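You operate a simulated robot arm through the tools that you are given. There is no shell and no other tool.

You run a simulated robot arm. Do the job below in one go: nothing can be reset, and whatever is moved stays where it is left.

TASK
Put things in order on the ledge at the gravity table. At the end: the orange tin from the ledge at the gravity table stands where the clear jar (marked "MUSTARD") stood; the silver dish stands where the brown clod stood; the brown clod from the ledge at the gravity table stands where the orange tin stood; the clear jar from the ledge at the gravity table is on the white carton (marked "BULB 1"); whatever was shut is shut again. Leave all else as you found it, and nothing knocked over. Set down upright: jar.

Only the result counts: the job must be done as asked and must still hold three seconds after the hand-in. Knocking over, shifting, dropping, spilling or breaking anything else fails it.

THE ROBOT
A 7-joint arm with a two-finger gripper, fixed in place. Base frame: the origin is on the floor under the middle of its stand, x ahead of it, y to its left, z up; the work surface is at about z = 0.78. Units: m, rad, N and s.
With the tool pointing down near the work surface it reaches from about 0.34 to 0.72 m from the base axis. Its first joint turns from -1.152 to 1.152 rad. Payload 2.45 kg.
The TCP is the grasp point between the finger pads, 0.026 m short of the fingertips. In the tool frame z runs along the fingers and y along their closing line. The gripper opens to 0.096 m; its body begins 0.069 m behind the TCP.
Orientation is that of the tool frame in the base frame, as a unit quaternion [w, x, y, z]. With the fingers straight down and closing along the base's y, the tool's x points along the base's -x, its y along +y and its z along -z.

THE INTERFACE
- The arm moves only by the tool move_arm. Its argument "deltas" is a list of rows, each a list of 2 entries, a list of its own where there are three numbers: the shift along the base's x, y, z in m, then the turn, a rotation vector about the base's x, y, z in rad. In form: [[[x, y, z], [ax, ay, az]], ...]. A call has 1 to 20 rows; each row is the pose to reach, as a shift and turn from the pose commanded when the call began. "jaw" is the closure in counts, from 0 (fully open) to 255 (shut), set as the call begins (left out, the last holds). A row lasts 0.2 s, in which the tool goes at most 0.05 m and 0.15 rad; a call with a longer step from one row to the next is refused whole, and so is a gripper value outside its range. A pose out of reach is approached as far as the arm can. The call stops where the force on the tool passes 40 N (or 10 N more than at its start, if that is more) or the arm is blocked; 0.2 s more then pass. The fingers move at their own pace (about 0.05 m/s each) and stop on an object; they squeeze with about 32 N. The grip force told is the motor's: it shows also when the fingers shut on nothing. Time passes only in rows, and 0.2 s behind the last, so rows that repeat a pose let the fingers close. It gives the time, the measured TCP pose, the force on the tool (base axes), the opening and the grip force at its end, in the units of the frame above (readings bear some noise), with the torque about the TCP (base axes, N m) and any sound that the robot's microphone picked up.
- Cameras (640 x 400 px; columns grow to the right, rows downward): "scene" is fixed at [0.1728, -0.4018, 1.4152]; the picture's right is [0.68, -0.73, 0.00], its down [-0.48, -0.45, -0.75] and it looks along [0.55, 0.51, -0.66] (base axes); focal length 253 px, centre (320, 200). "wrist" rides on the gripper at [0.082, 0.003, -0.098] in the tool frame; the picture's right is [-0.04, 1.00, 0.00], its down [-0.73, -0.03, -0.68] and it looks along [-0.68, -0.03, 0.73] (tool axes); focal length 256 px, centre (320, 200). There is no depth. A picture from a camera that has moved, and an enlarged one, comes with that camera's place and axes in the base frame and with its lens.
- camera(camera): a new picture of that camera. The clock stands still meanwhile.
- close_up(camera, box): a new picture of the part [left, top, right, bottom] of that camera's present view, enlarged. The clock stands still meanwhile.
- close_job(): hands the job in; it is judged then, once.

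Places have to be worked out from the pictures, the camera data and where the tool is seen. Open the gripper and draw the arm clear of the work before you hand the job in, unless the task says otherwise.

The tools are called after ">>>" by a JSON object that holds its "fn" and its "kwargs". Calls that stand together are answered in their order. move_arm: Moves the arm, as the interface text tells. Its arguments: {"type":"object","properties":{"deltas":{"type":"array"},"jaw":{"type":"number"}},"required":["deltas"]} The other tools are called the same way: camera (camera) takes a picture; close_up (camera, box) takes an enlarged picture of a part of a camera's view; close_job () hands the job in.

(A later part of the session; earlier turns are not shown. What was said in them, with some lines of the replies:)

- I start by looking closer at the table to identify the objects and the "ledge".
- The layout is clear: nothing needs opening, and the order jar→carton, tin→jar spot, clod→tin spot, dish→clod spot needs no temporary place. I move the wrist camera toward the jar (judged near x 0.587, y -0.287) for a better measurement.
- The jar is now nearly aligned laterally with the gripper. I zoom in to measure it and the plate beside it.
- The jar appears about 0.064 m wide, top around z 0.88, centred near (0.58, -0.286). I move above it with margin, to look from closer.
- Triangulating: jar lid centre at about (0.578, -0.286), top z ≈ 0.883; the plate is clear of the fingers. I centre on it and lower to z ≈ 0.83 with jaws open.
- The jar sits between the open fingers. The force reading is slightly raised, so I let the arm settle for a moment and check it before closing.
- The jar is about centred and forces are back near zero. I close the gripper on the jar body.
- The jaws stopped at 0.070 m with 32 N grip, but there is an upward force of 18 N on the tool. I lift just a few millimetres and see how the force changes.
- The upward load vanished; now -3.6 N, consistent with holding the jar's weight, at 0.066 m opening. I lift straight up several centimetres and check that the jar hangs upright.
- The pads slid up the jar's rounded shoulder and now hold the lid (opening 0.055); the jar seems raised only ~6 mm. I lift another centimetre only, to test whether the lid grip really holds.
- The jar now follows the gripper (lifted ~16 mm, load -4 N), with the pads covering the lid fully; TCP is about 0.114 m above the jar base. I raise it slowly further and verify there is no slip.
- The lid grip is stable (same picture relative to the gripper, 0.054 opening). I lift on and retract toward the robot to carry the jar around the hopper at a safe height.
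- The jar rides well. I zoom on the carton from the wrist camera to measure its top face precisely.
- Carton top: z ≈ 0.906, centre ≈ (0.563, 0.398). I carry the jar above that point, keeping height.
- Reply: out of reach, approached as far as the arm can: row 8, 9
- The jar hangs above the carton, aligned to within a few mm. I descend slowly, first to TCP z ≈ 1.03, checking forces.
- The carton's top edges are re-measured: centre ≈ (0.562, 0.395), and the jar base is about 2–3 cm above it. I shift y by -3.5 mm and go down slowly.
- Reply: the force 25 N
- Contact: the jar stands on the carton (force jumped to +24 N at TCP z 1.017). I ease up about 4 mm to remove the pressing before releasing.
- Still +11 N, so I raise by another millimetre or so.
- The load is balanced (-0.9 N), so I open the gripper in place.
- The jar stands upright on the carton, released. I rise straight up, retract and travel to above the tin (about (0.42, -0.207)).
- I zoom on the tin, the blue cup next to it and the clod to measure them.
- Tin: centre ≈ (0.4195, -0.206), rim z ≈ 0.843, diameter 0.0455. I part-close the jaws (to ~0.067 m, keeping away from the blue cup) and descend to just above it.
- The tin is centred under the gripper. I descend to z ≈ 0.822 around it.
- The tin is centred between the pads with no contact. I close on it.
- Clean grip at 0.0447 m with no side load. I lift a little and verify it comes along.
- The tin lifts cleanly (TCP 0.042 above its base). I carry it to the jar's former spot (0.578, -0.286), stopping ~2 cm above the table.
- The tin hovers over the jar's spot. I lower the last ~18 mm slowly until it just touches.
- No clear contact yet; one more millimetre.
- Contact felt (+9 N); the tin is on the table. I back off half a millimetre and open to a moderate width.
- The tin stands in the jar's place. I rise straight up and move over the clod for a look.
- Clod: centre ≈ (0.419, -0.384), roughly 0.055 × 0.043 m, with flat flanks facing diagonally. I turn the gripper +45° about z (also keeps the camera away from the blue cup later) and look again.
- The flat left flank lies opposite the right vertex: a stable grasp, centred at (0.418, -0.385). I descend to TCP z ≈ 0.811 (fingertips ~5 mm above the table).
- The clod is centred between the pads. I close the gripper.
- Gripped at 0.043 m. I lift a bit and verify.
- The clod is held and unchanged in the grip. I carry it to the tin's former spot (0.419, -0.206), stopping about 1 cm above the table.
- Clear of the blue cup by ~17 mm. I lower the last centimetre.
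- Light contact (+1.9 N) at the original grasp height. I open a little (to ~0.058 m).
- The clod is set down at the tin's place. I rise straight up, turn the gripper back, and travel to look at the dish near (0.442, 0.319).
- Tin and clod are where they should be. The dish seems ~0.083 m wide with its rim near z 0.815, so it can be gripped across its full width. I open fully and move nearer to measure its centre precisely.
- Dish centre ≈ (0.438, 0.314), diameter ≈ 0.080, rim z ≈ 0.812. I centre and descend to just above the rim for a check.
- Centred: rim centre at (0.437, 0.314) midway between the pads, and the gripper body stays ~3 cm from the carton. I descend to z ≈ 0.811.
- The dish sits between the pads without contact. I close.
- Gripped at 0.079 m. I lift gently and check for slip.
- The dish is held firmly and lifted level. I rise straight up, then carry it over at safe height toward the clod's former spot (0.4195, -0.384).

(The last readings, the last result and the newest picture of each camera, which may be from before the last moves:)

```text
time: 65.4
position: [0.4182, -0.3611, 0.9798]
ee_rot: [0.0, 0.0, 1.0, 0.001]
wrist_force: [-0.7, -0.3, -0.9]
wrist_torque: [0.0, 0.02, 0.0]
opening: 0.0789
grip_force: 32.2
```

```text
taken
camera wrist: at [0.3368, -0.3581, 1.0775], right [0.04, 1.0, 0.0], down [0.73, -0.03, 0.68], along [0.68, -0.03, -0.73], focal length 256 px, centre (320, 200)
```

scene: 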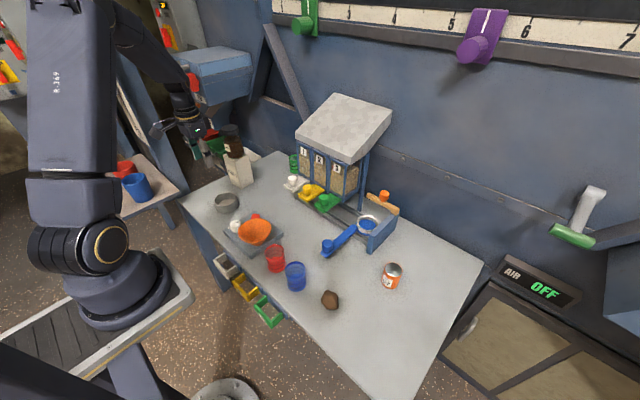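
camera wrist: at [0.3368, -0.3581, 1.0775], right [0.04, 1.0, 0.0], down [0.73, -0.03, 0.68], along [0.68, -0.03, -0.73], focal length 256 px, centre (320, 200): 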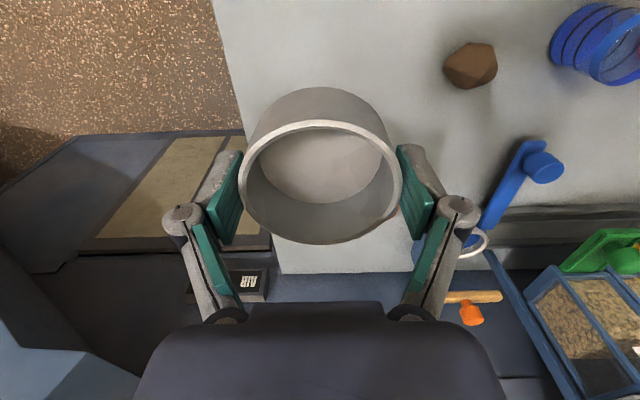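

The dish is steady. I finish the sideways move and descend to ~2 cm above the table.

>>> {"fn": "move_arm", "kwargs": {"deltas": [[[0, -0.015, -0.01], [0, 0, 0]], [[0, -0.023, -0.035], [0, 0, 0]], [[0, -0.023, -0.065], [0, 0, 0]], [[0, -0.023, -0.095], [0, 0, 0]], [[0, -0.023, -0.12], [0, 0, 0]], [[0, -0.023, -0.14], [0, 0, 0]], [[0, -0.023, -0.15], [0, 0, 0]], [[0, -0.023, -0.15], [0, 0, 0]]]}}

>>> {"fn": "camera", "kwargs": {"camera": "wrist"}}

>>> {"fn": "close_up", "kwargs": {"camera": "scene", "box": [300, 270, 460, 370]}}

```text
time: 67.2
position: [0.4193, -0.3834, 0.8298]
ee_rot: [0.0, 0.0, 1.0, 0.001]
wrist_force: [-0.3, 0.8, -1.4]
wrist_torque: [0.03, 0.03, 0.04]
opening: 0.0788
grip_force: 32.4
```

```text
taken
camera wrist: at [0.3367, -0.3811, 0.9275], right [0.04, 1.0, 0.0], down [0.73, -0.03, 0.68], along [0.68, -0.03, -0.73], focal length 256 px, centre (320, 200)
```

wrist: 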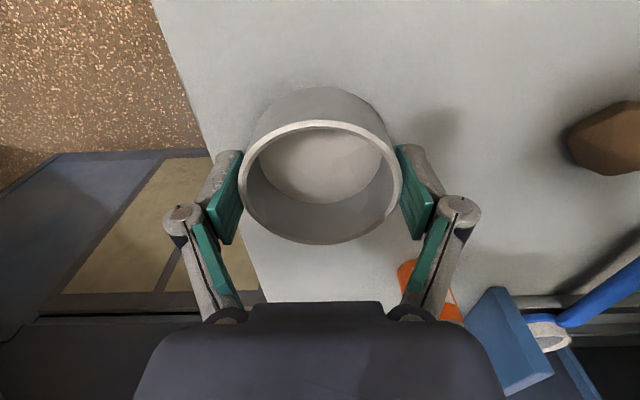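

```text
4.00 times, centred on (380, 320) of scene
camera zoom: at [0.1728, -0.4018, 1.4152], right [0.68, -0.73, 0.0], down [-0.48, -0.45, -0.75], along [0.55, 0.51, -0.66], focal length 1012 px, centre (80, -280)
```

zoom: 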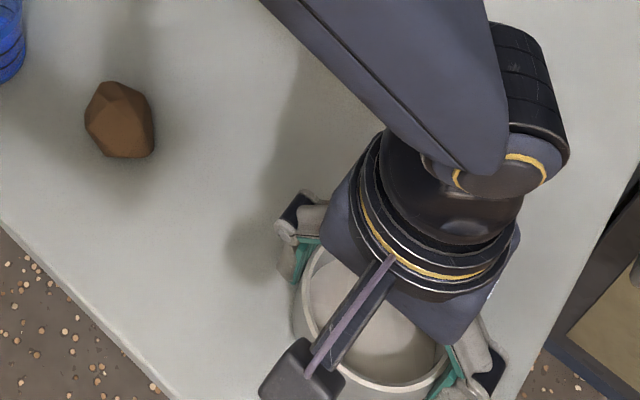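

Dish above the clod's spot with table on all sides. I lower to the original grasp height.

>>> {"fn": "move_arm", "kwargs": {"deltas": [[[0, 0, -0.006], [0, 0, 0]], [[0, 0, -0.012], [0, 0, 0]], [[0, 0, -0.016], [0, 0, 0]], [[0, 0, -0.0178], [0, 0, 0]], [[0, 0, -0.0178], [0, 0, 0]]]}}

```text
time: 68.4
position: [0.4191, -0.3842, 0.8125]
ee_rot: [0.001, -0.001, 1.0, 0.0]
wrist_force: [-1.4, 0.7, 4.7]
wrist_torque: [0.19, -0.12, 0.08]
opening: 0.079
grip_force: 31.8
```

Contact (+4.7 N): the dish is on the table. I open the gripper fully in place.

>>> {"fn": "move_arm", "kwargs": {"deltas": [[[0, 0, 0.0003], [0, 0, 0]], [[0, 0, 0.0003], [0, 0, 0]], [[0, 0, 0.0003], [0, 0, 0]], [[0, 0, 0.0003], [0, 0, 0]]], "jaw": 0}}

>>> {"fn": "camera", "kwargs": {"camera": "wrist"}}

```text
time: 69.4
position: [0.4181, -0.384, 0.8118]
ee_rot: [0.0, -0.001, 1.0, 0.0]
wrist_force: [0.2, 1.0, -0.2]
wrist_torque: [0.01, -0.03, 0.02]
opening: 0.0961
grip_force: 0.0
```

```text
taken
camera wrist: at [0.3371, -0.3812, 0.91], right [0.04, 1.0, 0.0], down [0.73, -0.03, 0.68], along [0.68, -0.03, -0.73], focal length 256 px, centre (320, 200)
```

wrist: 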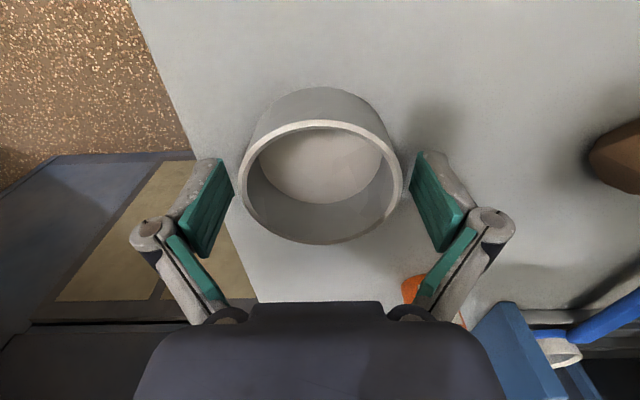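

The dish is released and stands level. I rise straight up and draw the arm back to about its start pose for a final inspection.

>>> {"fn": "move_arm", "kwargs": {"deltas": [[[0, 0, 0.03], [0, 0, 0]], [[0, 0, 0.07], [0, 0, 0]], [[0, 0, 0.11], [0, 0, 0]], [[0, 0, 0.15], [0, 0, 0]], [[0, 0.01, 0.19], [0, 0, 0]], [[-0.004, 0.03, 0.23], [0, 0, 0]], [[-0.008, 0.06, 0.265], [0, 0, 0]], [[-0.014, 0.095, 0.295], [0, 0, 0]], [[-0.02, 0.13, 0.32], [0, 0, 0]], [[-0.026, 0.17, 0.345], [0, 0, 0]], [[-0.032, 0.21, 0.37], [0, 0, 0]], [[-0.038, 0.25, 0.39], [0, 0, 0]], [[-0.042, 0.29, 0.41], [0, 0, 0]], [[-0.046, 0.32, 0.42], [0, 0, 0]], [[-0.046, 0.336, 0.42], [0, 0, 0]], [[-0.046, 0.336, 0.42], [0, 0, 0]]]}}

>>> {"fn": "camera", "kwargs": {"camera": "wrist"}}

>>> {"fn": "camera", "kwargs": {"camera": "scene"}}

>>> {"fn": "close_up", "kwargs": {"camera": "scene", "box": [290, 240, 450, 380]}}

>>> {"fn": "close_up", "kwargs": {"camera": "scene", "box": [180, 110, 308, 190]}}

```text
time: 72.8
position: [0.3723, -0.0485, 1.2322]
ee_rot: [0.001, 0.0, 1.0, 0.0]
wrist_force: [0.3, 0.4, -0.2]
wrist_torque: [0.03, 0.04, -0.01]
opening: 0.096
grip_force: 0.0
```

```text
taken
camera wrist: at [0.2908, -0.0458, 1.3298], right [0.04, 1.0, 0.0], down [0.73, -0.03, 0.68], along [0.68, -0.03, -0.73], focal length 256 px, centre (320, 200)
```

wrist: 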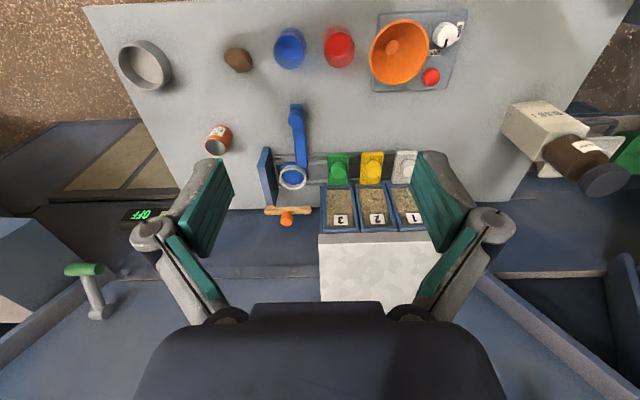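

```text
taken
```

scene: 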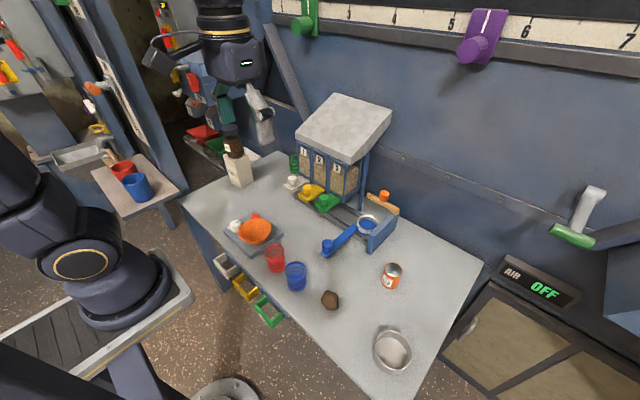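

```text
2.86 times, centred on (370, 310) of scene
camera zoom: at [0.1728, -0.4018, 1.4152], right [0.68, -0.73, 0.0], down [-0.48, -0.45, -0.75], along [0.55, 0.51, -0.66], focal length 723 px, centre (177, -114)
```

zoom: 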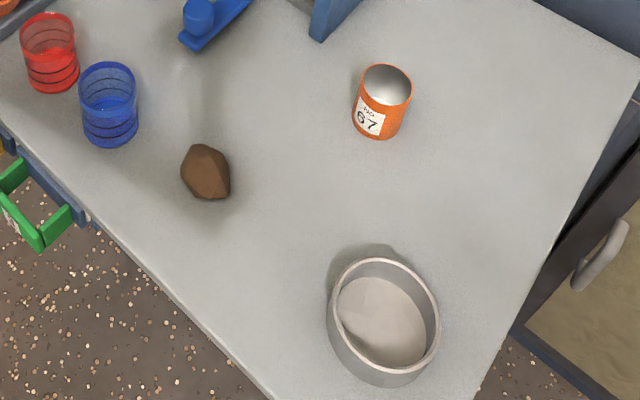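

```text
5.00 times, centred on (244, 150) of scene
camera zoom: at [0.1728, -0.4018, 1.4152], right [0.68, -0.73, 0.0], down [-0.48, -0.45, -0.75], along [0.55, 0.51, -0.66], focal length 1265 px, centre (700, 450)
```

zoom: 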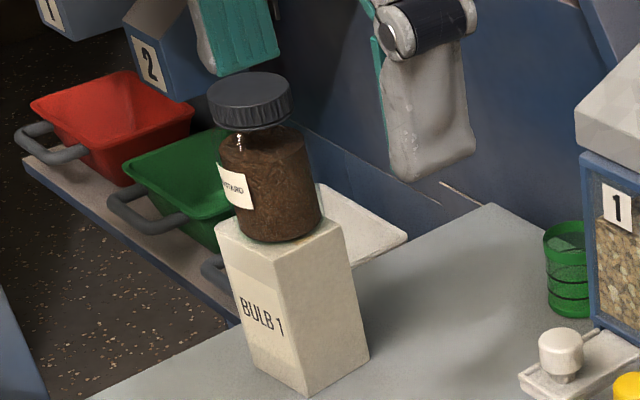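

The final views show every item in its place:
- The tin stands at the jar's spot.
- The clod is at the tin's spot.
- The dish is at the clod's spot.
- The jar is upright on the carton, which has not moved.

Nothing else has changed. The gripper is open and clear of the work, so I hand the job in.

>>> {"fn": "close_job", "kwargs": {}}

```text
The job is handed in.
```

The job is done and handed in. The last pictures before hand-in showed everything in place and nothing knocked over:

- **Clear jar ("MUSTARD"):** upright on the white carton ("BULB 1"), which has not moved.
- **Orange tin:** where the jar stood.
- **Brown clod:** where the tin stood.
- **Silver dish:** where the clod stood.

On the first lift, my grip slid up from the jar's body to its lid. The jar rose only a few millimetres while this happened, and I carried it the rest of the way by the lid.

I opened nothing, so there was nothing to shut again. The other objects look as I found them. The gripper is open and the arm is back near its starting position.
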